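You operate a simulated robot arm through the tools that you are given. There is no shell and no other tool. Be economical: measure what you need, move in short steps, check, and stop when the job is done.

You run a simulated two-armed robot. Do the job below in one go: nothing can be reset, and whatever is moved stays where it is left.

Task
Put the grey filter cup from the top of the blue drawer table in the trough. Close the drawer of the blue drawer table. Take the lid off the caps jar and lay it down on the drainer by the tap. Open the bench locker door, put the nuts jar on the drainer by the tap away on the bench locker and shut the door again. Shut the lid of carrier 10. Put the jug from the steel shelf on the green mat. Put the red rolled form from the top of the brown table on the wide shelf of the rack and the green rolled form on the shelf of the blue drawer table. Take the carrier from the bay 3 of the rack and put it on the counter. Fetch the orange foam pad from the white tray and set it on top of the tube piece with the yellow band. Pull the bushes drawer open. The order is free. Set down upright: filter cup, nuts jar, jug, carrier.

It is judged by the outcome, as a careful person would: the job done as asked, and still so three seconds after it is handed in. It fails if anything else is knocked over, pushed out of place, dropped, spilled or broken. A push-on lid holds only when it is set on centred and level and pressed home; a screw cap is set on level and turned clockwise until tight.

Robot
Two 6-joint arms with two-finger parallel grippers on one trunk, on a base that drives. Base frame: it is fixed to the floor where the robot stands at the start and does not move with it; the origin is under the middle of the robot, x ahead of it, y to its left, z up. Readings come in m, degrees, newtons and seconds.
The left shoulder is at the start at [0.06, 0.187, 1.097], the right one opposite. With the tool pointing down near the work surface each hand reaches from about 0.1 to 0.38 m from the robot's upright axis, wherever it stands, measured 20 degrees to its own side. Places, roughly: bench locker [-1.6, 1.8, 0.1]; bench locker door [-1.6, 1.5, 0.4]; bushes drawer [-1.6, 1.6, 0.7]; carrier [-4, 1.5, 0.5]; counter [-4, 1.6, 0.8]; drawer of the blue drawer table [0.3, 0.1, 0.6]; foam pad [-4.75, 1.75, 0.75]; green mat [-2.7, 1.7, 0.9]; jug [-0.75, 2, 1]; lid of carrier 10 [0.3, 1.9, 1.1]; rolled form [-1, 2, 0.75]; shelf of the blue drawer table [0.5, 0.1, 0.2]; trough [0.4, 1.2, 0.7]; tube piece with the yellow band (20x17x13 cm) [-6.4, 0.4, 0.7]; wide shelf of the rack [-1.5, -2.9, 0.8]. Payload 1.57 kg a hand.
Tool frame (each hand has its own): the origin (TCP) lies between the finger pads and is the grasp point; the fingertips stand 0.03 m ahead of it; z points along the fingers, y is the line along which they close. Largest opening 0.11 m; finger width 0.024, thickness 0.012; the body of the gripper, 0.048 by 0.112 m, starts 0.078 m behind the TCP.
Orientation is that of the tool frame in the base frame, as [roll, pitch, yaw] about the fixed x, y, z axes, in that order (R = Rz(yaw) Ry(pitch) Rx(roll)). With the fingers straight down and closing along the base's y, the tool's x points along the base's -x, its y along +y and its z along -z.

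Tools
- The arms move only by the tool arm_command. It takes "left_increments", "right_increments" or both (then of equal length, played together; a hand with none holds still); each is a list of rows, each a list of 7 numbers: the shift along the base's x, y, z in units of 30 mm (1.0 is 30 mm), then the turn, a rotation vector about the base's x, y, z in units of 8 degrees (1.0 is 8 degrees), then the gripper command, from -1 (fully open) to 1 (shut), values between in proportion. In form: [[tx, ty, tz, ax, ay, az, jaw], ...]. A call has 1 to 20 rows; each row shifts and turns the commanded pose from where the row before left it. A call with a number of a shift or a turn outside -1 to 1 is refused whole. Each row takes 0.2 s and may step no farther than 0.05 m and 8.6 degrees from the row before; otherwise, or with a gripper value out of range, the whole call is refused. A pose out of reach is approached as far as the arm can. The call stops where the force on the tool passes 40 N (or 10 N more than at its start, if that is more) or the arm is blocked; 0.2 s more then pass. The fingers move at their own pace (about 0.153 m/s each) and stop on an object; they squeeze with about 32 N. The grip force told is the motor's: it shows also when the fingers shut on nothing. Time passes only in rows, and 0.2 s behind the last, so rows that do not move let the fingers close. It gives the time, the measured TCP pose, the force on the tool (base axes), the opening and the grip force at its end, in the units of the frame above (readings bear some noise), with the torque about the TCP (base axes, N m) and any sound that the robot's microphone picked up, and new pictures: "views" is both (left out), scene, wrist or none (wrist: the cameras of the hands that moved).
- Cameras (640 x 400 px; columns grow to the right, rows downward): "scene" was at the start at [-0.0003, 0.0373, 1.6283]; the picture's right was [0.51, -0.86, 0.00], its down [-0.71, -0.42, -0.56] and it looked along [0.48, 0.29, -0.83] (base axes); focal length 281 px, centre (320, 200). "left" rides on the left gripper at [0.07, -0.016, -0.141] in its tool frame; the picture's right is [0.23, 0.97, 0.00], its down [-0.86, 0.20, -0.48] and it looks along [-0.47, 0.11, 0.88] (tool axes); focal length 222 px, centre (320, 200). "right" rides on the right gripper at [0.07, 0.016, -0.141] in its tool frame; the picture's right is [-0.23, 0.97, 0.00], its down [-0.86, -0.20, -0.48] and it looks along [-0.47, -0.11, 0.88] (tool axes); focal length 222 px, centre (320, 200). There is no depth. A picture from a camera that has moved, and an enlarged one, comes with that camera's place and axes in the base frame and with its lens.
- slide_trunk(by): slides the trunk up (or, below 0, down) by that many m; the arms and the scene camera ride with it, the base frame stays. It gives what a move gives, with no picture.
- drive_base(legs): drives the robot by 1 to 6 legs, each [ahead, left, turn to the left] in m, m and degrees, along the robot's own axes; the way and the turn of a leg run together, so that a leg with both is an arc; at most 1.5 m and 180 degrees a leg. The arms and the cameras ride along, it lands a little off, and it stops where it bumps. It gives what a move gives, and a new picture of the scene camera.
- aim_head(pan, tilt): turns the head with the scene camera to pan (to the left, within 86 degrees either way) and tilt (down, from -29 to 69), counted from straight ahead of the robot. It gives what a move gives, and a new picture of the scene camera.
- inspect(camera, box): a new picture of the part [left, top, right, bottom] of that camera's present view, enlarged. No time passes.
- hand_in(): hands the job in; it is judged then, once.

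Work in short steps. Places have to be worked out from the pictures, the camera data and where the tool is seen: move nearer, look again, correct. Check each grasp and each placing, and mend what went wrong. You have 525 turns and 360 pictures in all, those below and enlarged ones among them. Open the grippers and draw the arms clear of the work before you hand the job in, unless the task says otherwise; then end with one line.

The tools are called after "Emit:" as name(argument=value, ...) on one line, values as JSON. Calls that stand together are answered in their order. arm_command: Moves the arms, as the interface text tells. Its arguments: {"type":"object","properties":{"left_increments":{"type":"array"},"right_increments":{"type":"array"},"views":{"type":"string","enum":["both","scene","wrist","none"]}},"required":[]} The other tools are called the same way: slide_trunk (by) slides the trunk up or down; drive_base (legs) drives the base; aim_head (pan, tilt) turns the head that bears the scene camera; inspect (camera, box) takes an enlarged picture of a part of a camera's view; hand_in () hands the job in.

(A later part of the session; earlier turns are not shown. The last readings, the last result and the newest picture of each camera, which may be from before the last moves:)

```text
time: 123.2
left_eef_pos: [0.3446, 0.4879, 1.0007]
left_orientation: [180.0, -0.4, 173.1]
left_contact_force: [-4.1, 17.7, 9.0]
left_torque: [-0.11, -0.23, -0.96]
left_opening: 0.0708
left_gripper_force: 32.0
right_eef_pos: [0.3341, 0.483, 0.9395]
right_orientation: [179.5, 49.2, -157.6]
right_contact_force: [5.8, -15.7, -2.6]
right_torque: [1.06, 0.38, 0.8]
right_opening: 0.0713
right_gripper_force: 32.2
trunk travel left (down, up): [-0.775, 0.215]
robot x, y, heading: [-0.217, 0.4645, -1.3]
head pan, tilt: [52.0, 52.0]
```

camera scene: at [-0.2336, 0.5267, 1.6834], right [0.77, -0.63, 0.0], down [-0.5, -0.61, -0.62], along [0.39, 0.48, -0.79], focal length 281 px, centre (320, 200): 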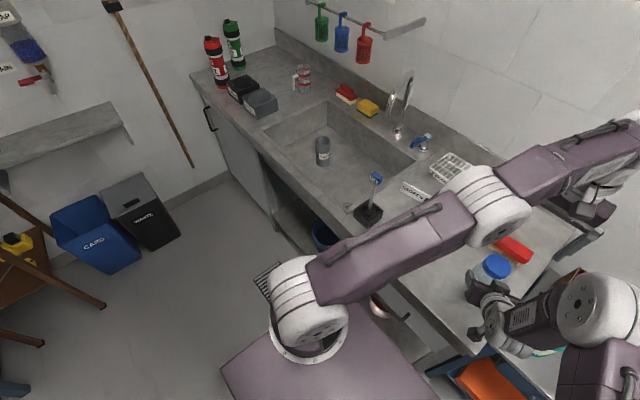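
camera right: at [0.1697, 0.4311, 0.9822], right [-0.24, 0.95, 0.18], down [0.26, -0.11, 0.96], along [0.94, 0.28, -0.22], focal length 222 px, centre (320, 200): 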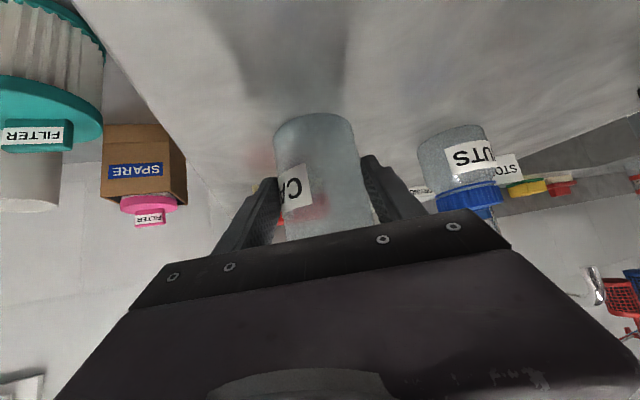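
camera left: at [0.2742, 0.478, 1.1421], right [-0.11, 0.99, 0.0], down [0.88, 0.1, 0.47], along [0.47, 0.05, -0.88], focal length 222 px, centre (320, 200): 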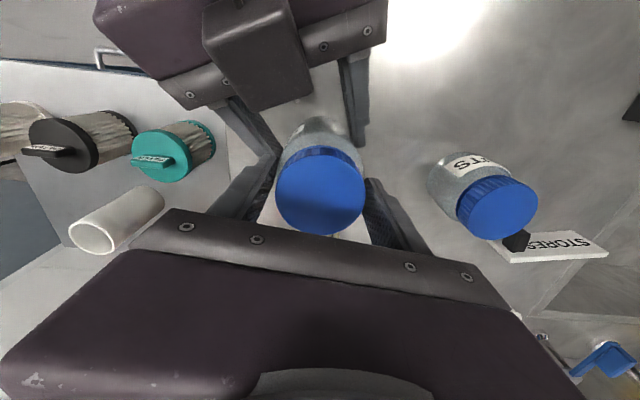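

Better: right opening 0.0713. Now turn the lid counter-clockwise.

Emit:
arm_command(left_increments=[[0, 0, 0, 0, 0, 1, 1], [0, 0, 0, 0, 0, 1, 1], [0, 0, 0, 0, 0, 1, 1]], views="none")

Emit:
arm_command(left_increments=[[0, 0, 0, 0, 0, 1, 1], [0, 0, 0, 0, 0, 1, 1], [0, 0, 0, 0, 0, 1, 1]], views="none")

Emit:
inspect(camera="right", box=[200, 90, 440, 250])

```text
time: 124.0
left_eef_pos: [0.3435, 0.4863, 1.0015]
left_orientation: [-179.9, -0.2, -162.7]
left_contact_force: [2.2, 11.9, 3.3]
left_torque: [0.67, -0.18, -0.44]
left_opening: 0.0687
left_gripper_force: 32.2
right_eef_pos: [0.3329, 0.482, 0.9377]
right_orientation: [179.6, 49.1, -157.4]
right_contact_force: [-2.2, -14.0, -3.0]
right_torque: [0.13, 0.04, 0.29]
right_opening: 0.0662
right_gripper_force: 32.1
trunk travel left (down, up): [-0.775, 0.215]
robot x, y, heading: [-0.2197, 0.4645, -1.2]
head pan, tilt: [52.0, 52.0]
```

```text
time: 124.8
left_eef_pos: [0.3429, 0.4865, 1.0005]
left_orientation: [-180.0, -0.3, -138.9]
left_contact_force: [-9.3, 15.9, 5.4]
left_torque: [0.54, 0.43, -1.56]
left_opening: 0.0683
left_gripper_force: 32.1
right_eef_pos: [0.3344, 0.4824, 0.94]
right_orientation: [179.7, 49.3, -157.4]
right_contact_force: [8.4, -16.1, -5.5]
right_torque: [0.39, 0.11, 1.45]
right_opening: 0.0702
right_gripper_force: 31.9
trunk travel left (down, up): [-0.775, 0.215]
robot x, y, heading: [-0.2199, 0.471, -1.1]
head pan, tilt: [52.0, 52.0]
```

```text
2.50 times, centred on (320, 170) of right
camera zoom: at [0.1883, 0.4384, 0.9793], right [-0.24, 0.95, 0.18], down [0.26, -0.11, 0.96], along [0.94, 0.28, -0.22], focal length 555 px, centre (320, 275)
```

zoom: 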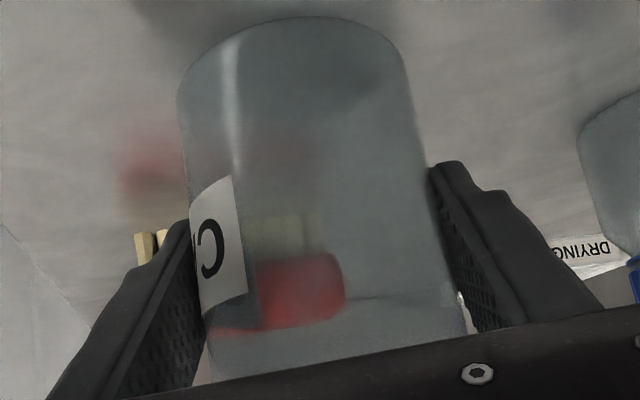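

The jar still slips somewhat (another ~20° of 48°). I repeat with a downward press so bench friction helps hold the jar.

Emit:
arm_command(left_increments=[[0, 0, 0, 0, 0, 0, -0.5], [0, 0, 0, 0, 0, 0, -0.5], [0, 0, 0, 0, 0, -1, -0.5], [0, 0, 0, 0, 0, -1, -0.5], [0, 0, 0, 0, 0, -1, -0.5], [0, 0, 0, 0, 0, -1, -0.5], [0, 0, 0, 0, 0, -1, -0.5], [0, 0, 0, 0, 0, -1, -0.5], [0, 0, 0, 0, 0, 0, 1], [0, 0, 0, 0, 0, 0, 1], [0, 0, 0, 0, 0, 0, 1], [0, 0, -0.15, 0, 0, 0, 1], [0, 0, -0.15, 0, 0, 0, 1]], views="none")

Emit:
arm_command(left_increments=[[0, 0, -0.1, 0, 0, 1, 1], [0, 0, -0.1, 0, 0, 1, 1], [0, 0, 0, 0, 0, 1, 1]], views="none")

Emit:
arm_command(left_increments=[[0, 0, 0, 0, 0, 1, 1], [0, 0, 0, 0, 0, 1, 1], [0, 0, 0, 0, 0, 1, 1]], views="wrist")

Emit:
inspect(camera="right", box=[200, 90, 440, 250])

```text
time: 127.3
left_eef_pos: [0.3432, 0.4846, 1.0026]
left_orientation: [-179.6, 0.1, 173.0]
left_contact_force: [-0.3, 0.1, 2.1]
left_torque: [-0.05, 0.05, -0.14]
left_opening: 0.0668
left_gripper_force: 32.3
right_eef_pos: [0.3325, 0.4834, 0.9386]
right_orientation: [179.7, 49.2, -157.2]
right_contact_force: [-1.1, 0.4, 1.7]
right_torque: [-0.1, -0.05, 0.11]
right_opening: 0.0699
right_gripper_force: 32.2
trunk travel left (down, up): [-0.775, 0.215]
robot x, y, heading: [-0.2163, 0.4723, -0.9]
head pan, tilt: [52.0, 52.0]
stopped in row 12 (left hand): the force on the tool passed its limit (the readings are from after the stop); the commanded pose is now the measured one
```

```text
time: 128.1
left_eef_pos: [0.3442, 0.4863, 0.9984]
left_orientation: [-179.7, 0.6, -162.7]
left_contact_force: [22.4, 20.0, 10.7]
left_torque: [0.98, -0.74, -0.31]
left_opening: 0.0705
left_gripper_force: 31.7
right_eef_pos: [0.3311, 0.4829, 0.9378]
right_orientation: [179.8, 49.1, -157.4]
right_contact_force: [-17.3, -19.5, 12.5]
right_torque: [-0.54, -0.74, 0.17]
right_opening: 0.0713
right_gripper_force: 31.8
trunk travel left (down, up): [-0.775, 0.215]
robot x, y, heading: [-0.2226, 0.4662, -1.0]
head pan, tilt: [52.0, 52.0]
```

```text
time: 128.9
left_eef_pos: [0.3399, 0.4897, 0.994]
left_orientation: [179.6, 0.0, -143.5]
left_contact_force: [-0.6, 2.8, 4.0]
left_torque: [0.01, 0.16, -0.34]
left_opening: 0.0674
left_gripper_force: 32.4
right_eef_pos: [0.3332, 0.4813, 0.9378]
right_orientation: [179.6, 49.2, -157.6]
right_contact_force: [-2.5, -1.5, 4.7]
right_torque: [-0.06, 0.06, 0.23]
right_opening: 0.07
right_gripper_force: 31.6
trunk travel left (down, up): [-0.775, 0.215]
robot x, y, heading: [-0.2191, 0.4673, -0.8]
head pan, tilt: [52.0, 52.0]
stopped in row 3 (left hand): the force on the tool passed its limit (the readings are from after the stop); the commanded pose is now the measured one
camera left: at [0.2954, 0.4326, 1.1363], right [-0.76, 0.65, 0.01], down [0.57, 0.67, 0.48], along [0.31, 0.37, -0.88], focal length 222 px, centre (320, 200)
```

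left: 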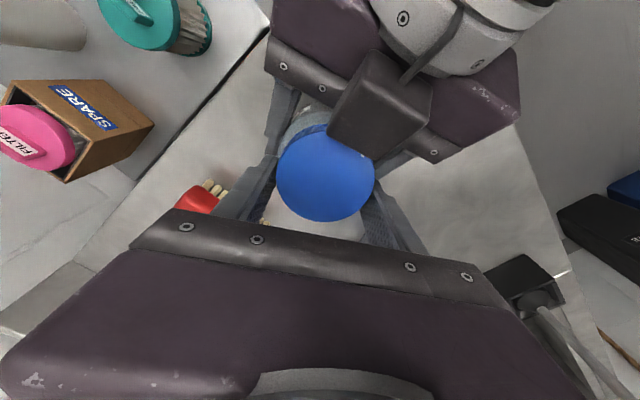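

```text
2.50 times, centred on (320, 170) of right
camera zoom: at [0.1864, 0.4376, 0.9788], right [-0.24, 0.96, 0.18], down [0.26, -0.11, 0.96], along [0.94, 0.27, -0.22], focal length 555 px, centre (320, 275)
```

zoom: 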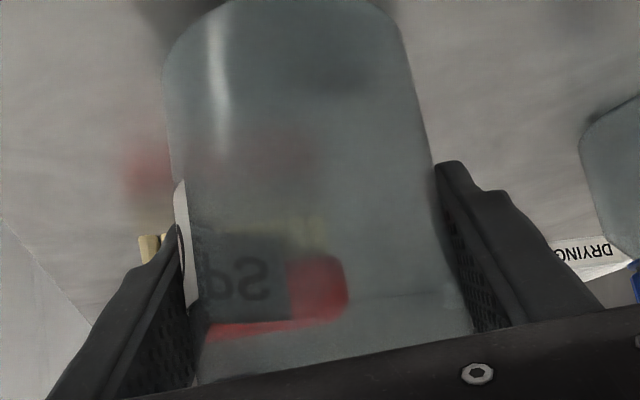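

Relative turning so far maybe 130°. I test whether the lid lifts: raise the left hand a little and watch forces.

Emit:
arm_command(left_increments=[[0, 0, 0.15, 0, 0, 0, 1], [0, 0, 0.15, 0, 0, 0, 1], [0, 0, 0.15, 0, 0, 0, 1]], views="wrist")

```text
time: 129.7
left_eef_pos: [0.3428, 0.4882, 1.0068]
left_orientation: [179.4, 0.0, -143.5]
left_contact_force: [8.5, 4.5, -23.3]
left_torque: [0.43, -0.5, 0.22]
left_opening: 0.0644
left_gripper_force: 31.8
right_eef_pos: [0.3361, 0.4809, 0.9382]
right_orientation: [179.5, 49.2, -157.8]
right_contact_force: [-8.7, -5.1, 23.0]
right_torque: [0.16, -0.28, -0.18]
right_opening: 0.0689
right_gripper_force: 32.0
trunk travel left (down, up): [-0.775, 0.215]
robot x, y, heading: [-0.2176, 0.4676, -1.1]
head pan, tilt: [52.0, 52.0]
camera left: at [0.2975, 0.4322, 1.148], right [-0.76, 0.65, 0.01], down [0.57, 0.67, 0.48], along [0.3, 0.37, -0.88], focal length 222 px, centre (320, 200)
```

left: 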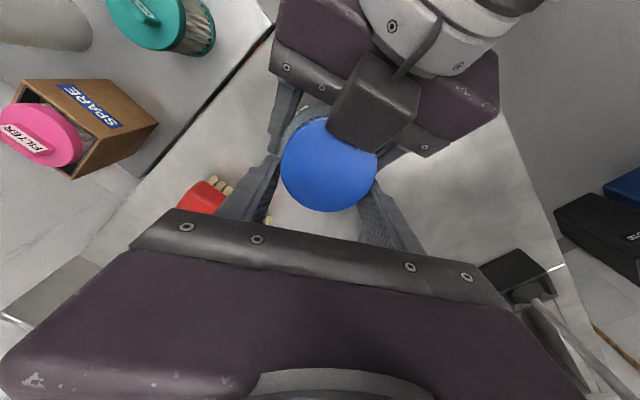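

Still threaded, and the right gripper's top block fouls the left hand. I release the lid, raise the left, back the right off, and re-tilt it flatter (≈70°) for a better hold.

Emit:
arm_command(left_increments=[[0, 0, -0.3, 0, 0, 0, 1], [0, 0, 0, 0, 0, 0, -0.6], [0, 0, 0, 0, 0, 0, -1], [0, 0, 1, 0, 0, 0, -1], [0, 0, 1, 0, 0, -0.9, -1], [0, 0, 1, 0, 0, -0.9, -1], [0, 0, 1, 0, 0, -0.9, -1], [0, 0, 1, 0, 0, -0.9, -1], [0, 0, 0, 0, 0, -0.9, -1], [0, 0, 0, 0, 0, 0, -1], [0, 0, 0, 0, 0, 0, -1], [0, 0, 0, 0, 0, 0, -1], [0, 0, 0, 0, 0, 0, -1]], right_increments=[[0, 0, 0, 0, 0, 0, 1], [0, 0, 0, 0, 0, 0, 1], [0, 0, 0, 0, 0, 0, 1], [0, 0, 0, 0, 0, 0, 1], [0, 0, 0, 0, 0, 0, -0.6], [0, 0, 0, 0, 0, 0, -1], [0, 0, 0, 0, 0, 0, -1], [-0.8, -0.33, 0, 0, 0, 0, -1], [-0.8, -0.33, 0, 0, 0, 0, -1], [0, 0, 0, 0.384, -0.923, 0, -1], [0, 0, -0.1, 0.384, -0.923, 0, -1], [0, 0, -0.1, 0.19, -0.46, 0, -1], [0, 0, 0, 0, 0, 0, -1]])

```text
time: 132.5
left_eef_pos: [0.3371, 0.489, 1.1485]
left_orientation: [179.5, 0.0, -179.5]
left_contact_force: [0.0, 0.5, 0.2]
left_torque: [0.02, -0.01, 0.01]
left_opening: 0.1097
left_gripper_force: 0.1
left hand out of reach, approached as far as the arm can: row 9
right_eef_pos: [0.395, 0.5038, 0.9604]
right_orientation: [179.4, 68.6, -157.9]
right_contact_force: [0.6, -1.0, 0.6]
right_torque: [0.04, -0.06, 0.04]
right_opening: 0.11
right_gripper_force: 0.1
right hand out of reach, approached as far as the arm can: row 10, 11, 12
trunk travel left (down, up): [-0.775, 0.215]
robot x, y, heading: [-0.2189, 0.4686, -1.4]
head pan, tilt: [52.0, 52.0]
camera scene: at [-0.2339, 0.5275, 1.6832], right [0.78, -0.63, 0.0], down [-0.5, -0.61, -0.62], along [0.39, 0.48, -0.79], focal length 281 px, centre (320, 200)
camera right: at [0.2444, 0.4587, 0.9475], right [-0.3, 0.93, 0.22], down [-0.05, -0.24, 0.97], along [0.95, 0.28, 0.11], focal length 222 px, centre (320, 200)
camera left: at [0.2693, 0.4705, 1.2894], right [-0.24, 0.97, 0.01], down [0.85, 0.2, 0.48], along [0.47, 0.12, -0.88], focal length 222 px, centre (320, 200)
```

scene: 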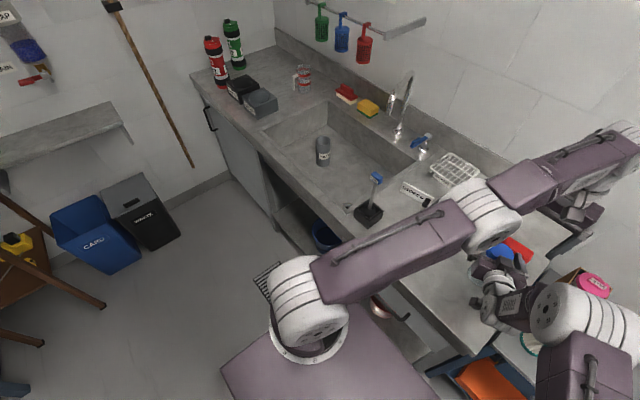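
right: 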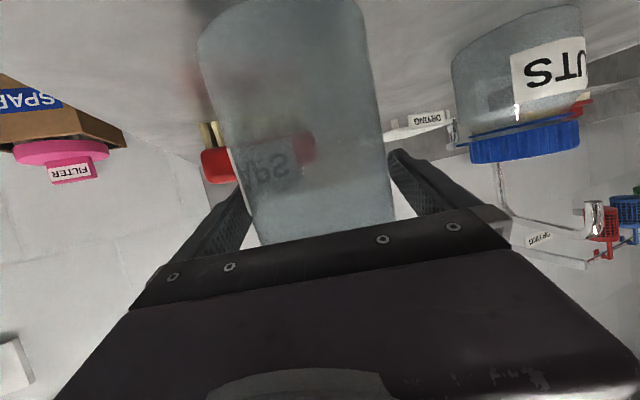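
left: 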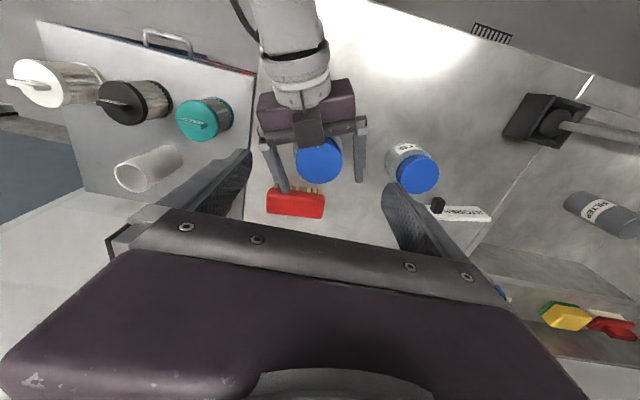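

The flatter pose is limited by the folded arm; raising the trunk gives the arm more room. I raise 0.2 m (hands ride up clear of the jar).

Emit:
slide_trunk(by=0.2)

Emit:
inspect(camera="left", box=[200, 60, 500, 240])

```text
time: 134.6
left_eef_pos: [0.3388, 0.4893, 1.3488]
left_orientation: [179.5, 0.0, -179.5]
left_contact_force: [0.8, -1.0, -0.9]
left_torque: [0.02, 0.0, 0.0]
left_opening: 0.1101
left_gripper_force: 0.2
right_eef_pos: [0.3966, 0.5053, 1.1599]
right_orientation: [179.4, 68.7, -157.9]
right_contact_force: [0.2, 0.1, -0.5]
right_torque: [0.0, -0.01, -0.01]
right_opening: 0.1102
right_gripper_force: 0.1
trunk travel left (down, up): [-0.975, 0.015]
robot x, y, heading: [-0.2189, 0.4688, -1.2]
head pan, tilt: [52.0, 52.0]
```

```text
2.13 times, centred on (350, 150) of left
camera zoom: at [0.2696, 0.4706, 1.4892], right [-0.24, 0.97, 0.01], down [0.85, 0.2, 0.48], along [0.47, 0.12, -0.88], focal length 474 px, centre (256, 307)
```

zoom: 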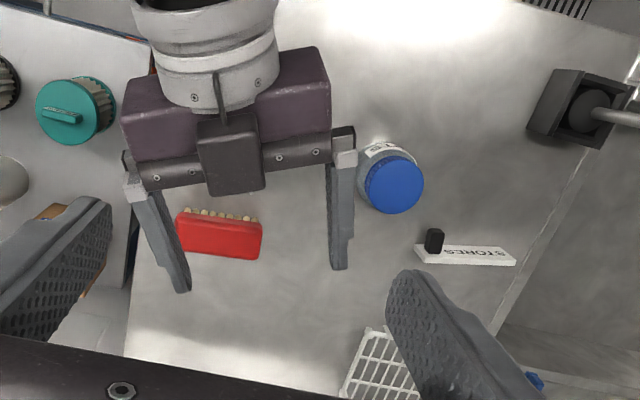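

Now back the right hand off at height, then look.

Emit:
arm_command(right_increments=[[-0.9, -0.36, 0, 0, 0, 0, -1], [-0.9, -0.36, 0, 0, 0, 0, -1], [-0.9, -0.36, 0, 0, 0, 0, -1], [-0.9, -0.36, 0, 0, 0, 0, -1], [-0.9, -0.36, 0, 0, 0, 0, -1], [-0.9, -0.36, 0, 0, 0, 0, -1], [-0.4, -0.16, 0, 0, 0, 0, -1]], views="none")

Emit:
inspect(camera="left", box=[200, 60, 500, 240])

```text
time: 136.2
left_eef_pos: [0.3385, 0.4899, 1.3484]
left_orientation: [179.4, 0.0, -179.4]
left_contact_force: [-0.5, 0.5, 0.3]
left_torque: [0.0, 0.02, -0.03]
left_opening: 0.1099
left_gripper_force: 0.1
right_eef_pos: [0.3958, 0.5041, 1.1594]
right_orientation: [179.4, 68.6, -157.9]
right_contact_force: [-0.4, -0.3, 0.2]
right_torque: [0.0, -0.04, -0.02]
right_opening: 0.1099
right_gripper_force: 0.1
right hand out of reach, approached as far as the arm can: row 1, 2, 3, 4, 5, 6, 7
trunk travel left (down, up): [-0.975, 0.015]
robot x, y, heading: [-0.2185, 0.4684, -1.2]
head pan, tilt: [52.0, 52.0]
```

```text
2.13 times, centred on (350, 150) of left
camera zoom: at [0.2695, 0.4706, 1.4892], right [-0.24, 0.97, 0.01], down [0.85, 0.2, 0.48], along [0.47, 0.12, -0.88], focal length 474 px, centre (256, 307)
```

zoom: 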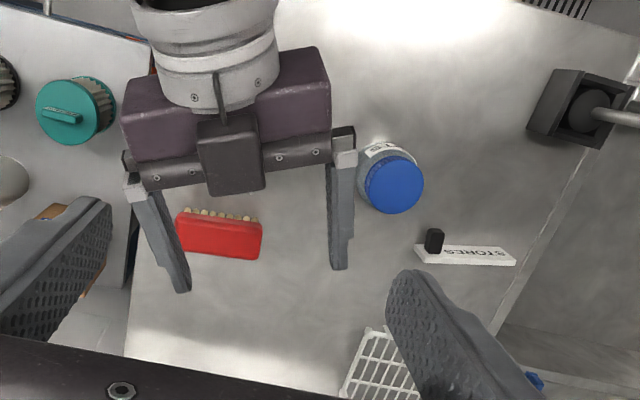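

The arm won't retract at that tilt; I untilt 20° first, then back off.

Emit:
arm_command(right_increments=[[0, 0, 0, -0.384, 0.923, 0, -1], [0, 0, 0, -0.384, 0.923, 0, -1], [-0.5, -0.2, 0, -0.19, 0.46, 0, -1], [-0.9, -0.36, 0, 0, 0, 0, -1], [-0.9, -0.36, 0, 0, 0, 0, -1], [-0.9, -0.36, 0, 0, 0, 0, -1], [-0.9, -0.36, 0, 0, 0, 0, -1], [-0.9, -0.36, 0, 0, 0, 0, -1]], views="none")

Emit:
inspect(camera="left", box=[200, 60, 500, 240])

```text
time: 138.0
left_eef_pos: [0.3382, 0.4887, 1.3492]
left_orientation: [179.5, 0.1, -179.5]
left_contact_force: [-0.3, -0.1, 0.1]
left_torque: [0.02, 0.03, 0.04]
left_opening: 0.1101
left_gripper_force: 0.1
right_eef_pos: [0.2462, 0.4443, 1.1622]
right_orientation: [179.5, 48.4, -157.7]
right_contact_force: [-0.9, -0.2, 0.1]
right_torque: [0.05, -0.02, -0.02]
right_opening: 0.11
right_gripper_force: 0.0
trunk travel left (down, up): [-0.975, 0.015]
robot x, y, heading: [-0.2175, 0.4666, -1.4]
head pan, tilt: [52.0, 52.0]
```

```text
2.13 times, centred on (350, 150) of left
camera zoom: at [0.2687, 0.4702, 1.4895], right [-0.24, 0.97, 0.01], down [0.85, 0.2, 0.48], along [0.47, 0.12, -0.88], focal length 474 px, centre (256, 307)
```

zoom: 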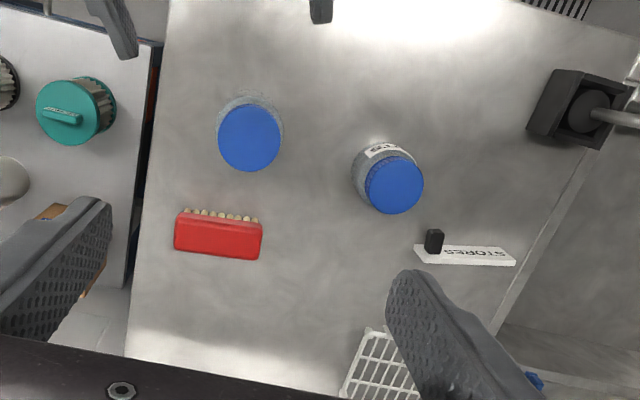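

Key insight: the lid measures only ≈0.061 m across in the pictures, but I was gripping ≈0.07 m — the left fingers reached below the lid onto the jar body. I must grip higher (TCP z≈1.015). First re-hold the jar with the right hand (axis ≈(0.347,0.486)).

Emit:
arm_command(right_increments=[[-0.3, -0.15, -0.9, 0, 0, 0, -1], [0, 0, -0.9, 0, 0, 0, -1], [0, 0, -0.9, 0, 0, 0, -1], [0, 0, -0.9, 0, 0, 0, -1], [0, 0, -0.8, 0, 0, 0, -1]], views="none")

Emit:
arm_command(right_increments=[[0.47, 0.2, -0.43, 0, 0, 0, -1], [0.47, 0.2, -0.43, 0, 0, 0, -1], [0.47, 0.2, -0.43, 0, 0, 0, -1], [0.47, 0.2, -0.43, 0, 0, 0, -1], [0.47, 0.2, -0.43, 0, 0, 0, -1], [0.47, 0.2, -0.43, 0, 0, 0, -1]], views="wrist")

```text
time: 139.2
left_eef_pos: [0.3386, 0.4892, 1.3476]
left_orientation: [179.5, 0.1, -179.5]
left_contact_force: [0.3, -0.4, -0.7]
left_torque: [0.01, 0.02, 0.01]
left_opening: 0.1102
left_gripper_force: 0.0
right_eef_pos: [0.2752, 0.4557, 1.0417]
right_orientation: [179.6, 48.1, -157.7]
right_contact_force: [0.3, -1.0, 0.0]
right_torque: [0.0, 0.04, -0.01]
right_opening: 0.1098
right_gripper_force: 0.1
right hand out of reach, approached as far as the arm can: row 1, 2, 3, 4, 5
trunk travel left (down, up): [-0.975, 0.015]
robot x, y, heading: [-0.2211, 0.4686, -1.1]
head pan, tilt: [52.0, 52.0]
```

```text
time: 140.6
left_eef_pos: [0.3387, 0.489, 1.3481]
left_orientation: [179.5, -0.1, -179.4]
left_contact_force: [-0.5, 0.2, 0.1]
left_torque: [0.0, -0.02, 0.01]
left_opening: 0.11
left_gripper_force: 0.0
right_eef_pos: [0.3592, 0.4901, 0.9638]
right_orientation: [179.5, 48.6, -157.6]
right_contact_force: [-0.3, 0.1, 0.2]
right_torque: [0.0, -0.02, 0.0]
right_opening: 0.1099
right_gripper_force: 0.0
trunk travel left (down, up): [-0.975, 0.015]
robot x, y, heading: [-0.2212, 0.4688, -1.5]
head pan, tilt: [52.0, 52.0]
camera right: at [0.2126, 0.4468, 1.005], right [-0.24, 0.96, 0.17], down [0.27, -0.11, 0.96], along [0.93, 0.27, -0.23], focal length 222 px, centre (320, 200)
```

right: 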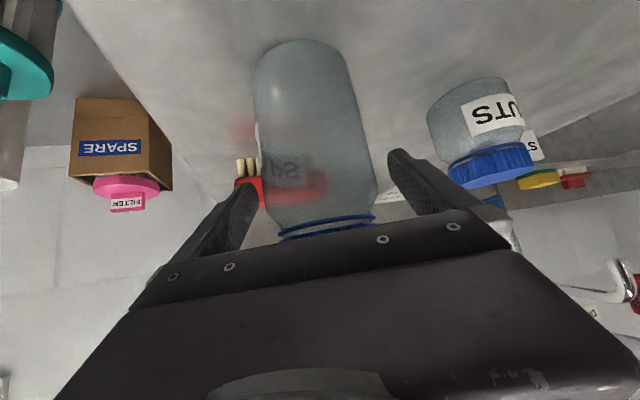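

Slightly too far ahead and high; correct by (−0.02,−0.008,−0.02) and close.

Emit:
arm_command(right_increments=[[-0.35, -0.14, -0.35, 0, 0, 0, -1], [-0.32, -0.13, -0.35, 0, 0, 0, -1], [0, 0, 0, 0, 0, 0, 1], [0, 0, 0, 0, 0, 0, 1], [0, 0, 0, 0, 0, 0, 1]], left_increments=[[0.2, 0, -1, 0, 0, 0, -1], [0.1, 0, -1, 0, 0, 0, -1], [0, 0, -1, 0, 0, 0, -1], [0, 0, -1, 0, 0, 0, -1], [0, 0, -1, 0, 0, 0, -1]], views="wrist")

```text
time: 141.8
left_eef_pos: [0.3497, 0.4891, 1.1988]
left_orientation: [179.5, 0.0, -179.6]
left_contact_force: [0.5, 0.1, -0.5]
left_torque: [0.0, -0.02, 0.03]
left_opening: 0.1102
left_gripper_force: 0.0
right_eef_pos: [0.3391, 0.4823, 0.9428]
right_orientation: [179.6, 48.7, -157.7]
right_contact_force: [-0.2, 0.2, 0.3]
right_torque: [-0.05, -0.04, -0.01]
right_opening: 0.0687
right_gripper_force: 31.9
trunk travel left (down, up): [-0.975, 0.015]
robot x, y, heading: [-0.2182, 0.466, -1.2]
head pan, tilt: [52.0, 52.0]
camera right: at [0.1931, 0.4383, 0.9846], right [-0.24, 0.96, 0.17], down [0.27, -0.11, 0.96], along [0.93, 0.27, -0.23], focal length 222 px, centre (320, 200)
camera left: at [0.2802, 0.4701, 1.34], right [-0.24, 0.97, 0.01], down [0.85, 0.2, 0.48], along [0.47, 0.12, -0.88], focal length 222 px, centre (320, 200)
```

right: 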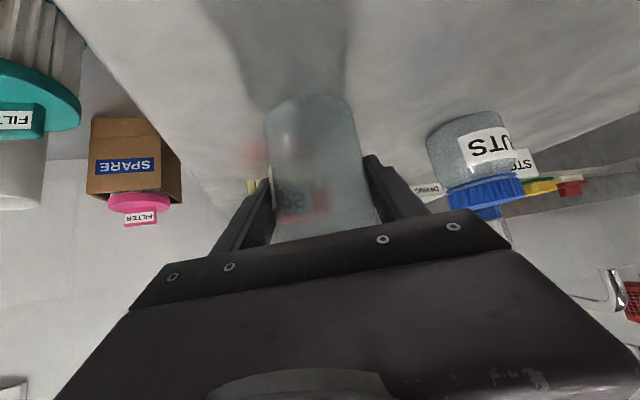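
left: 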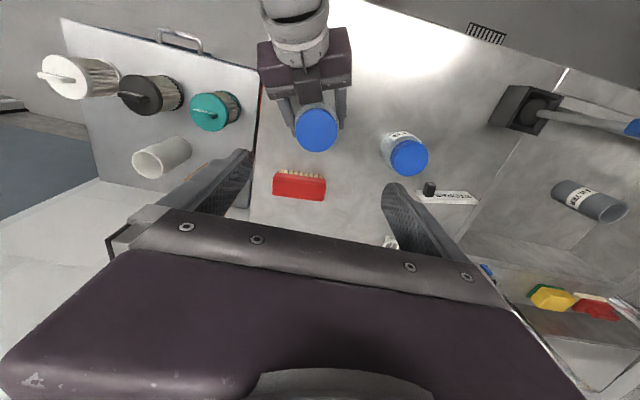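

Descend the left hand so only the lid is gripped (TCP z≈1.017), close, and read the opening.

Emit:
arm_command(left_increments=[[-0.1, -0.2, -1, 0, 0, -1, -0.6], [0, 0, -1, 0, 0, 0, -0.6], [0, 0, -1, 0, 0, 0, -0.6], [0, 0, -1, 0, 0, 0, -0.6], [0, 0, -1, 0, 0, 0, -0.6], [0, 0, -1, 0, 0, 0, -0.6], [0, 0, 0, 0, 0, 0, 1], [0, 0, 0, 0, 0, 0, 1], [0, 0, 0, 0, 0, 0, 1]], views="wrist")

```text
time: 143.7
left_eef_pos: [0.3248, 0.4833, 1.0285]
left_orientation: [180.0, 0.4, 172.8]
left_contact_force: [-3.9, -13.2, 2.6]
left_torque: [1.56, -0.55, 1.45]
left_opening: 0.0599
left_gripper_force: 31.5
left hand out of reach, approached as far as the arm can: row 4, 5, 6
right_eef_pos: [0.3378, 0.484, 0.9424]
right_orientation: [179.9, 48.5, -157.0]
right_contact_force: [3.6, 12.1, -0.7]
right_torque: [-2.87, 0.85, -1.66]
right_opening: 0.0687
right_gripper_force: 31.7
trunk travel left (down, up): [-0.975, 0.015]
robot x, y, heading: [-0.2209, 0.4687, -1.6]
head pan, tilt: [52.0, 52.0]
stopped in row 9 (left hand): the force on the tool passed its limit (the readings are from after the stop); the commanded pose is now the measured one
camera left: at [0.254, 0.4752, 1.1687], right [-0.1, 0.99, 0.0], down [0.87, 0.09, 0.48], along [0.48, 0.05, -0.87], focal length 222 px, centre (320, 200)
```

left: 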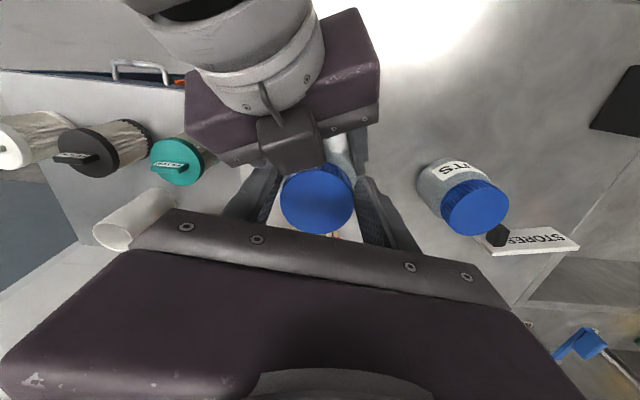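

The raised shoulder puts the lid out of the left arm's reach. I release both, retreat up, and lower the trunk back by 0.2.

Emit:
arm_command(left_increments=[[0, 0, 0, 0, 0, 0, -0.6], [0, 0, 0, 0, 0, 0, -1], [0, 0, 0.8, 0, 0, 0, -1], [0, 0, 1, 0, 0, 0, -1], [0, 0, 1, 0, 0, 0, -1], [0, 0, 1, 0, 0, 0, -1], [0, 0, 1, 0, 0, 0, -1], [0, 0, 1, 0, 0, 0, -1], [0, 0, 1, 0, 0, 0, -1], [0, 0, 1, 0, 0, 0, -1], [0, 0, 1, 0, 0, 0, -1], [0, 0, 1, 0, 0, 0, -1], [0, 0, 1, 0, 0, 0, -1]], right_increments=[[0, 0, 0, 0, 0, 0, 1], [0, 0, 0, 0, 0, 0, -1], [0, 0, 0, 0, 0, 0, -1], [-0.7, -0.3, 0.65, 0, 0, 0, -1], [-0.7, -0.3, 0.65, 0, 0, 0, -1], [-0.7, -0.3, 0.65, 0, 0, 0, -1], [0, 0, 1, 0, 0, 0, -1], [0, 0, 1, 0, 0, 0, -1], [0, 0, 1, 0, 0, 0, -1], [0, 0, 1, 0, 0, 0, -1], [0, 0, 1, 0, 0, 0, -1], [0, 0, 1, 0, 0, 0, -1], [0, 0, 1, 0, 0, 0, -1]], views="none")

Emit:
slide_trunk(by=-0.2)

Emit:
inspect(camera="left", box=[200, 60, 500, 240])

```text
time: 144.4
left_eef_pos: [0.3283, 0.4907, 1.0294]
left_orientation: [179.4, 0.8, 172.8]
left_contact_force: [7.9, 15.9, -3.6]
left_torque: [0.53, -0.22, 0.21]
left_opening: 0.095
left_gripper_force: 0.1
right_eef_pos: [0.338, 0.4809, 0.9422]
right_orientation: [179.8, 48.4, -157.7]
right_contact_force: [-8.9, -16.8, 4.2]
right_torque: [0.96, -0.54, 0.03]
right_opening: 0.1097
right_gripper_force: 0.1
trunk travel left (down, up): [-0.975, 0.015]
robot x, y, heading: [-0.2162, 0.4649, -1.2]
head pan, tilt: [52.0, 52.0]
stopped in row 3 (left hand): the force on the tool passed its limit (the readings are from after the stop); the commanded pose is now the measured one
```

```text
time: 145.2
left_eef_pos: [0.3256, 0.4896, 0.995]
left_orientation: [179.3, 1.3, 172.8]
left_contact_force: [6.2, 11.0, -3.3]
left_torque: [0.32, -0.06, 0.14]
left_opening: 0.0986
left_gripper_force: 0.0
right_eef_pos: [0.3346, 0.4796, 0.907]
right_orientation: [179.8, 48.9, -157.6]
right_contact_force: [-45.3, -25.8, 49.0]
right_torque: [-1.98, -0.94, -2.09]
right_opening: 0.1096
right_gripper_force: 0.1
trunk travel left (down, up): [-0.939, 0.051]
robot x, y, heading: [-0.22, 0.4675, -1.1]
head pan, tilt: [52.0, 52.0]
stopped: the force on the tool passed its limit (the readings are from after the stop); the commanded pose is now the measured one
```

```text
2.13 times, centred on (350, 150) of left
camera zoom: at [0.2527, 0.4806, 1.1358], right [-0.1, 0.99, 0.01], down [0.86, 0.09, 0.5], along [0.5, 0.06, -0.87], focal length 474 px, centre (256, 307)
```

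zoom: 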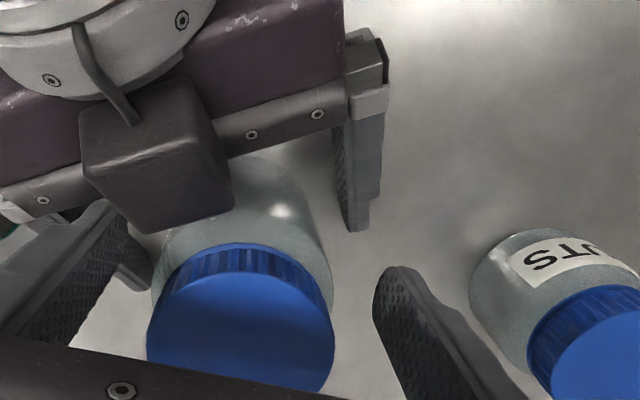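

The left finger had opened against the right gripper and the trunk move stopped at once. I raise the trunk back, narrow the left jaw slightly, then lift it.

Emit:
slide_trunk(by=0.036)

Emit:
arm_command(left_increments=[[0, 0, 0, 0, 0, 0, -0.4], [0, 0, 0, 0, 0, 0, -0.4], [0, 0, 0.5, 0, 0, 0, -0.4], [0, 0, 0.8, 0, 0, 0, -0.4], [0, 0, 1, 0, 0, 0, -0.4]], views="none")

```text
time: 146.0
left_eef_pos: [0.3302, 0.488, 1.0315]
left_orientation: [179.5, 1.1, 172.9]
left_contact_force: [11.9, 15.6, -6.4]
left_torque: [0.65, -0.33, 0.43]
left_opening: 0.0952
left_gripper_force: 0.1
right_eef_pos: [0.3389, 0.4821, 0.9431]
right_orientation: [179.8, 48.7, -157.4]
right_contact_force: [-11.8, -15.2, 7.4]
right_torque: [0.73, -0.66, -0.22]
right_opening: 0.1098
right_gripper_force: 0.1
trunk travel left (down, up): [-0.975, 0.015]
robot x, y, heading: [-0.2159, 0.467, -1.2]
head pan, tilt: [52.0, 52.0]
```

```text
time: 147.2
left_eef_pos: [0.3298, 0.488, 1.1013]
left_orientation: [179.5, 1.0, 172.8]
left_contact_force: [-0.5, 0.0, 0.3]
left_torque: [0.0, 0.05, 0.01]
left_opening: 0.0769
left_gripper_force: 0.0
right_eef_pos: [0.3394, 0.4822, 0.9434]
right_orientation: [179.8, 48.7, -157.4]
right_contact_force: [0.5, 0.0, -0.3]
right_torque: [0.02, 0.0, 0.0]
right_opening: 0.1099
right_gripper_force: 0.0
trunk travel left (down, up): [-0.975, 0.015]
robot x, y, heading: [-0.2182, 0.4677, -1.3]
head pan, tilt: [52.0, 52.0]
```

Forces are zero. Now lift the left well up and retreat the right.

Emit:
arm_command(left_increments=[[0, 0, 1, 0, 0, 0, -0.4], [0, 0, 1, 0, 0, 0, -0.4], [0, 0, 1, 0, 0, 0, -1], [0, 0, 1, 0, 0, 0, -1], [0, 0, 1, 0, 0, 0, -1], [0, 0, 1, 0, 0, 0, -1], [0, 0, 1, 0, 0, 0, -1], [0, 0, 1, 0, 0, 0, -1], [0, 0, 1, 0, 0, 0, -1], [0, 0, 1, 0, 0, 0, -1]], right_increments=[[0, 0, 0, 0, 0, 0, -1], [0, 0, 0, 0, 0, 0, -1], [-0.5, -0.2, 0.5, 0, 0, 0, -1], [-0.7, -0.3, 0.65, 0, 0, 0, -1], [-0.7, -0.3, 0.65, 0, 0, 0, -1], [-0.5, -0.2, 0.65, 0, 0, 0, -1], [0, 0, 1, 0, 0, 0, -1], [0, 0, 1, 0, 0, 0, -1], [0, 0, 1, 0, 0, 0, -1], [0, 0, 1, 0, 0, 0, -1]], views="wrist")

```text
time: 149.4
left_eef_pos: [0.3259, 0.4889, 1.3989]
left_orientation: [179.5, 0.8, 172.8]
left_contact_force: [-0.8, 0.6, 0.0]
left_torque: [-0.03, -0.01, 0.0]
left_opening: 0.1101
left_gripper_force: 0.0
left hand out of reach, approached as far as the arm can: row 10
right_eef_pos: [0.2769, 0.4545, 1.1373]
right_orientation: [179.7, 48.8, -157.4]
right_contact_force: [-0.2, -0.6, 0.5]
right_torque: [-0.02, -0.02, 0.01]
right_opening: 0.1099
right_gripper_force: 0.1
right hand out of reach, approached as far as the arm can: row 6
trunk travel left (down, up): [-0.975, 0.015]
robot x, y, heading: [-0.223, 0.4675, -1.5]
head pan, tilt: [52.0, 52.0]
camera right: at [0.13, 0.4106, 1.1781], right [-0.24, 0.96, 0.17], down [0.27, -0.11, 0.96], along [0.93, 0.27, -0.23], focal length 222 px, centre (320, 200)
camera left: at [0.253, 0.4799, 1.5378], right [-0.1, 0.99, 0.0], down [0.86, 0.09, 0.49], along [0.49, 0.05, -0.87], focal length 222 px, centre (320, 200)
```

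right: 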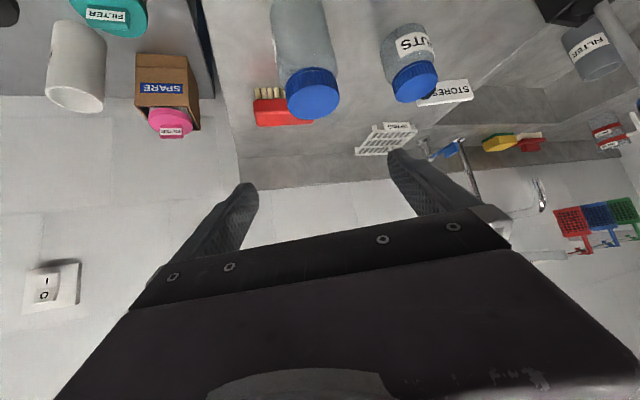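
left: 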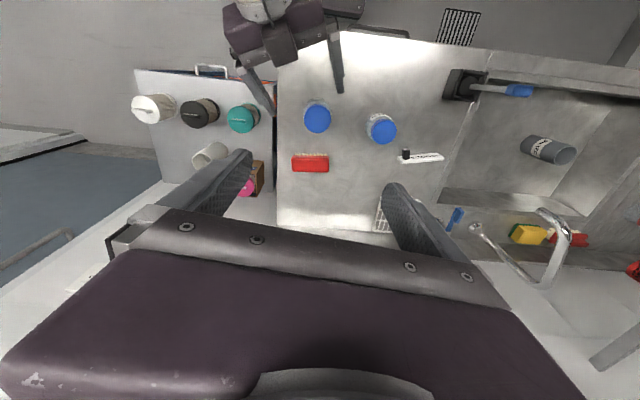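

Jar stands fine (lid ≈(0.339,0.481)). Raise the right further, then lower the trunk.

Emit:
arm_command(right_increments=[[0, 0, 1, 0, 0, 0, -1], [0, 0, 1, 0, 0, 0, -1], [0, 0, 1, 0, 0, 0, -1], [0, 0, 1, 0, 0, 0, -1]], views="none")

```text
time: 150.4
left_eef_pos: [0.3252, 0.4894, 1.3976]
left_orientation: [179.5, 1.0, 172.8]
left_contact_force: [-0.3, -0.7, 0.5]
left_torque: [-0.01, 0.0, 0.01]
left_opening: 0.1099
left_gripper_force: 0.0
right_eef_pos: [0.2766, 0.4567, 1.256]
right_orientation: [179.8, 48.7, -157.5]
right_contact_force: [0.1, 0.1, 0.3]
right_torque: [-0.01, -0.01, 0.02]
right_opening: 0.11
right_gripper_force: 0.0
trunk travel left (down, up): [-0.975, 0.015]
robot x, y, heading: [-0.2213, 0.4672, -1.4]
head pan, tilt: [52.0, 52.0]
```

Emit:
slide_trunk(by=-0.2)

Emit:
arm_command(right_increments=[[-0.6, -0.24, 0, 0, 0, 0, -1], [-0.6, -0.24, 0, 0, 0, 0, -1], [-0.2, -0.08, -0.3, 0, 0, 0, -1], [0.45, 0.19, -0.43, 0, 0, 0, -1], [0.45, 0.19, -0.43, 0, 0, 0, -1], [0.45, 0.19, -0.43, 0, 0, 0, -1], [0.45, 0.19, -0.43, 0, 0, 0, -1]], views="none")

```text
time: 152.5
left_eef_pos: [0.326, 0.489, 1.1982]
left_orientation: [179.4, 1.0, 172.8]
left_contact_force: [-0.1, 0.0, -0.4]
left_torque: [0.03, -0.05, 0.03]
left_opening: 0.1099
left_gripper_force: 0.1
right_eef_pos: [0.2769, 0.458, 1.0551]
right_orientation: [179.7, 48.8, -157.4]
right_contact_force: [-0.3, 1.5, -0.4]
right_torque: [-0.01, 0.02, 0.01]
right_opening: 0.1098
right_gripper_force: 0.0
trunk travel left (down, up): [-0.775, 0.215]
robot x, y, heading: [-0.2221, 0.4673, -1.3]
head pan, tilt: [52.0, 52.0]
```

```text
time: 154.1
left_eef_pos: [0.3268, 0.4878, 1.1968]
left_orientation: [179.7, 1.0, 172.9]
left_contact_force: [-0.2, -0.3, -0.7]
left_torque: [0.02, 0.02, -0.04]
left_opening: 0.11
left_gripper_force: 0.1
right_eef_pos: [0.2889, 0.4639, 0.9932]
right_orientation: [179.8, 48.9, -157.4]
right_contact_force: [0.2, 0.5, -0.2]
right_torque: [-0.02, -0.02, 0.0]
right_opening: 0.1101
right_gripper_force: 0.0
trunk travel left (down, up): [-0.775, 0.215]
robot x, y, heading: [-0.2222, 0.4706, -1.5]
head pan, tilt: [52.0, 52.0]
```

Emit:
arm_command(right_increments=[[0.33, 0.1, -0.43, 0, 0, 0, -1], [0.33, 0.1, -0.43, 0, 0, 0, -1], [0.33, 0.1, -0.43, 0, 0, 0, -1], [0.33, 0.1, -0.43, 0, 0, 0, -1], [0, 0, 0, 0, 0, 0, 1], [0, 0, 0, 0, 0, 0, 1], [0, 0, 0, 0, 0, 0, 1]], left_increments=[[0.1, -0.1, 0, 0, 0, 0, -1], [0.1, -0.1, 0, 0, 0, 0, -1], [0.1, 0, 0, 0, 0, 0, -1], [0.1, 0, 0, 0, 0, 0, -1], [0, 0, 0, 0, 0, 0, -0.6], [0, 0, 0, 0, 0, 0, -0.6], [0, 0, 0, 0, 0, 0, -0.6]], views="wrist")

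```text
time: 155.7
left_eef_pos: [0.3263, 0.4851, 1.1938]
left_orientation: [179.5, 1.0, 172.7]
left_contact_force: [-1.0, 0.2, -0.3]
left_torque: [-0.04, 0.03, -0.03]
left_opening: 0.0883
left_gripper_force: 0.1
left hand out of reach, approached as far as the arm can: row 1, 2, 4
right_eef_pos: [0.3275, 0.4759, 0.9434]
right_orientation: [179.8, 48.9, -157.5]
right_contact_force: [0.0, 0.1, -0.2]
right_torque: [-0.02, 0.0, 0.0]
right_opening: 0.0665
right_gripper_force: 32.2
trunk travel left (down, up): [-0.775, 0.215]
robot x, y, heading: [-0.2185, 0.4697, -1.2]
head pan, tilt: [52.0, 52.0]
camera right: at [0.1821, 0.4315, 0.9849], right [-0.24, 0.96, 0.17], down [0.27, -0.11, 0.96], along [0.93, 0.27, -0.23], focal length 222 px, centre (320, 200)
camera left: at [0.2533, 0.4767, 1.3345], right [-0.1, 0.99, 0.0], down [0.86, 0.09, 0.5], along [0.49, 0.05, -0.87], focal length 222 px, centre (320, 200)
```

right: 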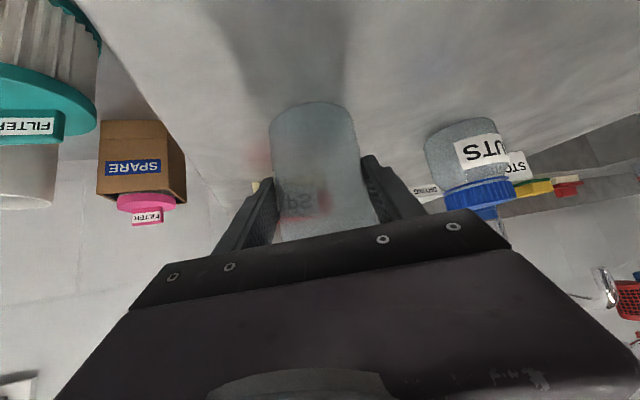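
left: 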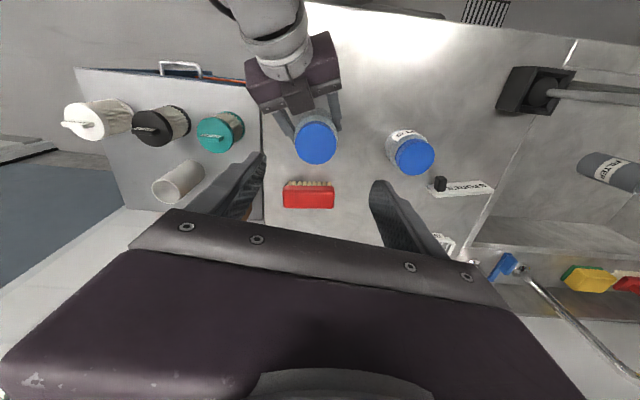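

Lid at ≈(0.343,0.480). Descend with the left hand onto it, checking the position before closing.

Emit:
arm_command(left_increments=[[0, 0, -1, 0, 0, 0, -0.6], [0, 0, -1, 0, 0, 0, -0.6], [0.1, -0.05, -1, 0, 0, 0, -0.6], [0.1, -0.05, -1, 0, 0, 0, -0.6], [0.2, -0.05, -1, 0, 0, 0, -0.6], [0.2, 0, -0.9, 0, 0, 0, -0.6]], views="wrist")

```text
time: 157.1
left_eef_pos: [0.3452, 0.4795, 1.0158]
left_orientation: [179.6, 1.1, 172.8]
left_contact_force: [0.1, 0.0, 0.7]
left_torque: [0.0, -0.01, 0.02]
left_opening: 0.0882
left_gripper_force: 0.0
right_eef_pos: [0.3296, 0.4751, 0.9441]
right_orientation: [179.9, 48.8, -157.4]
right_contact_force: [0.1, -0.5, 0.0]
right_torque: [0.01, -0.02, -0.03]
right_opening: 0.0662
right_gripper_force: 32.3
trunk travel left (down, up): [-0.775, 0.215]
robot x, y, heading: [-0.2173, 0.4692, -1.4]
head pan, tilt: [52.0, 52.0]
camera left: at [0.2726, 0.4719, 1.1554], right [-0.1, 0.99, 0.0], down [0.86, 0.09, 0.5], along [0.49, 0.05, -0.87], focal length 222 px, centre (320, 200)
```

left: 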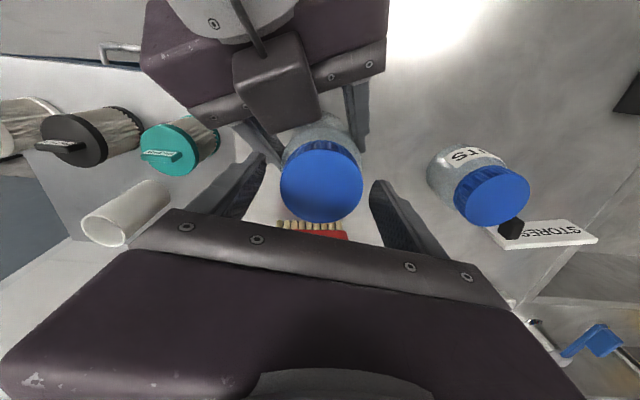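

Emit:
arm_command(left_increments=[[-0.12, 0, 0, 0, 0, 0, -0.6], [0, 0, 0, 0, 0, 0, 1], [0, 0, 0, 0, 0, 0, 1], [0, 0, 0, 0, 0, 0, 1]], views="none")

Emit:
arm_command(left_increments=[[0, 0, 0, 0, 0, 1, 1], [0, 0, 0, 0, 0, 1, 1]], views="none")

Emit:
arm_command(left_increments=[[0, 0, 0, 0, 0, 1, 1], [0, 0, 0, 0, 0, 1, 1], [0, 0, 0, 0, 0, 1, 1]], views="none")

```text
time: 158.1
left_eef_pos: [0.3418, 0.4816, 1.0169]
left_orientation: [179.5, 1.0, 172.8]
left_contact_force: [3.0, 7.4, 0.1]
left_torque: [0.14, -0.06, 0.04]
left_opening: 0.0581
left_gripper_force: 32.3
right_eef_pos: [0.3288, 0.4767, 0.9435]
right_orientation: [179.7, 48.9, -157.5]
right_contact_force: [-3.9, -8.3, 1.5]
right_torque: [0.25, -0.28, -0.14]
right_opening: 0.0663
right_gripper_force: 32.2
trunk travel left (down, up): [-0.775, 0.215]
robot x, y, heading: [-0.2193, 0.466, -1.2]
head pan, tilt: [52.0, 52.0]
```

```text
time: 158.7
left_eef_pos: [0.3406, 0.4814, 1.0161]
left_orientation: [179.5, 1.1, -171.1]
left_contact_force: [5.8, 4.3, -4.0]
left_torque: [0.17, -0.23, 0.01]
left_opening: 0.0583
left_gripper_force: 31.8
right_eef_pos: [0.3287, 0.4757, 0.9422]
right_orientation: [179.8, 48.8, -157.3]
right_contact_force: [-6.2, -4.7, 3.5]
right_torque: [0.14, -0.22, -0.01]
right_opening: 0.0663
right_gripper_force: 31.9
trunk travel left (down, up): [-0.775, 0.215]
robot x, y, heading: [-0.2222, 0.4634, -1.2]
head pan, tilt: [52.0, 52.0]
```

```text
time: 159.5
left_eef_pos: [0.3413, 0.4806, 1.0175]
left_orientation: [179.6, 1.0, -147.1]
left_contact_force: [16.0, -2.4, -11.2]
left_torque: [0.07, -0.42, -0.02]
left_opening: 0.0581
left_gripper_force: 32.0
right_eef_pos: [0.3284, 0.4766, 0.9434]
right_orientation: [180.0, 48.7, -157.1]
right_contact_force: [-15.7, 3.8, 8.8]
right_torque: [-0.26, -0.78, 0.11]
right_opening: 0.0665
right_gripper_force: 32.3
trunk travel left (down, up): [-0.775, 0.215]
robot x, y, heading: [-0.2196, 0.463, -1.3]
head pan, tilt: [52.0, 52.0]
```

Now the lid turns freely (opening 0.058, no torque). Repeat the unscrewing cycles.

Emit:
arm_command(left_increments=[[0, 0, 0, 0, 0, 0, -0.4], [0, 0, 0, 0, 0, 0, -0.4], [0, 0, 0, 0, 0, -1, -0.4], [0, 0, 0, 0, 0, -1, -0.4], [0, 0, 0, 0, 0, -1, -0.4], [0, 0, 0, 0, 0, -1, -0.4], [0, 0, 0, 0, 0, -1, -0.4], [0, 0, 0, 0, 0, -1, -0.4], [0, 0, 0, 0, 0, 0, 1], [0, 0, 0, 0, 0, 0, 1], [0, 0, 0, 0, 0, 1, 1], [0, 0, 0, 0, 0, 1, 1], [0, 0, 0, 0, 0, 1, 1], [0, 0, 0, 0, 0, 1, 1], [0, 0, 0, 0, 0, 1, 1], [0, 0, 0, 0, 0, 1, 1]], views="none")

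Emit:
arm_command(left_increments=[[0, 0, 0, 0, 0, 0, -0.4], [0, 0, 0, 0, 0, 0, -0.4], [0, 0, 0, 0, 0, -1, -0.4], [0, 0, 0, 0, 0, -1, -0.4], [0, 0, 0, 0, 0, -1, -0.4], [0, 0, 0, 0, 0, -1, -0.4], [0, 0, 0, 0, 0, -1, -0.4], [0, 0, 0, 0, 0, -1, -0.4], [0, 0, 0, 0, 0, 0, 1], [0, 0, 0, 0, 0, 0, 1], [0, 0, 0, 0, 0, 1, 1], [0, 0, 0, 0, 0, 1, 1], [0, 0, 0, 0, 0, 1, 1], [0, 0, 0, 0, 0, 1, 1], [0, 0, 0, 0, 0, 1, 1], [0, 0, 0, 0, 0, 1, 1]], views="wrist")

```text
time: 162.9
left_eef_pos: [0.3413, 0.4802, 1.0185]
left_orientation: [179.7, 1.1, -147.1]
left_contact_force: [4.6, -1.5, 5.1]
left_torque: [-0.01, -0.22, -0.02]
left_opening: 0.0582
left_gripper_force: 32.2
right_eef_pos: [0.3283, 0.4761, 0.9435]
right_orientation: [179.9, 48.7, -157.1]
right_contact_force: [-5.2, 0.4, -0.9]
right_torque: [-0.31, -0.22, 0.08]
right_opening: 0.0663
right_gripper_force: 32.3
trunk travel left (down, up): [-0.775, 0.215]
robot x, y, heading: [-0.2208, 0.4693, -1.4]
head pan, tilt: [52.0, 52.0]
```

```text
time: 166.3
left_eef_pos: [0.3412, 0.4808, 1.0183]
left_orientation: [179.6, 1.1, -147.1]
left_contact_force: [5.5, -4.7, 3.5]
left_torque: [-0.04, -0.19, -0.06]
left_opening: 0.0586
left_gripper_force: 32.4
right_eef_pos: [0.328, 0.4753, 0.9448]
right_orientation: [179.9, 48.8, -157.2]
right_contact_force: [-4.7, 3.1, -0.3]
right_torque: [-0.39, -0.23, 0.15]
right_opening: 0.0665
right_gripper_force: 31.9
trunk travel left (down, up): [-0.775, 0.215]
robot x, y, heading: [-0.2199, 0.4655, -1.5]
head pan, tilt: [52.0, 52.0]
camera left: at [0.2905, 0.426, 1.1574], right [-0.72, 0.69, 0.0], down [0.6, 0.62, 0.5], along [0.34, 0.36, -0.87], focal length 222 px, centre (320, 200)
```

left: 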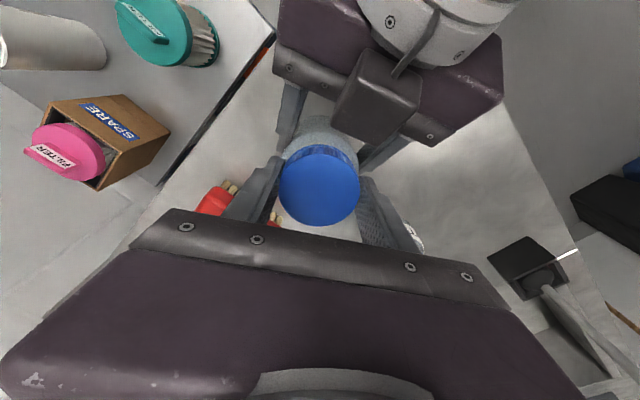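

About 136° turned. Try a gentle lift.

Emit:
arm_command(left_increments=[[0, 0, 0.15, 0, 0, 0, 1], [0, 0, 0.15, 0, 0, 0, 1], [0, 0, 0.2, 0, 0, 0, 1]], views="none")

```text
time: 167.1
left_eef_pos: [0.3395, 0.4805, 1.0313]
left_orientation: [179.4, 0.7, -147.2]
left_contact_force: [4.6, -10.5, -29.1]
left_torque: [-0.31, 0.06, -0.1]
left_opening: 0.0587
left_gripper_force: 32.1
right_eef_pos: [0.3304, 0.4761, 0.9455]
right_orientation: [179.9, 49.4, -157.3]
right_contact_force: [-5.4, 9.7, 27.6]
right_torque: [-0.49, -0.71, 0.21]
right_opening: 0.0662
right_gripper_force: 32.1
trunk travel left (down, up): [-0.775, 0.215]
robot x, y, heading: [-0.2176, 0.4656, -1.3]
head pan, tilt: [52.0, 52.0]
```

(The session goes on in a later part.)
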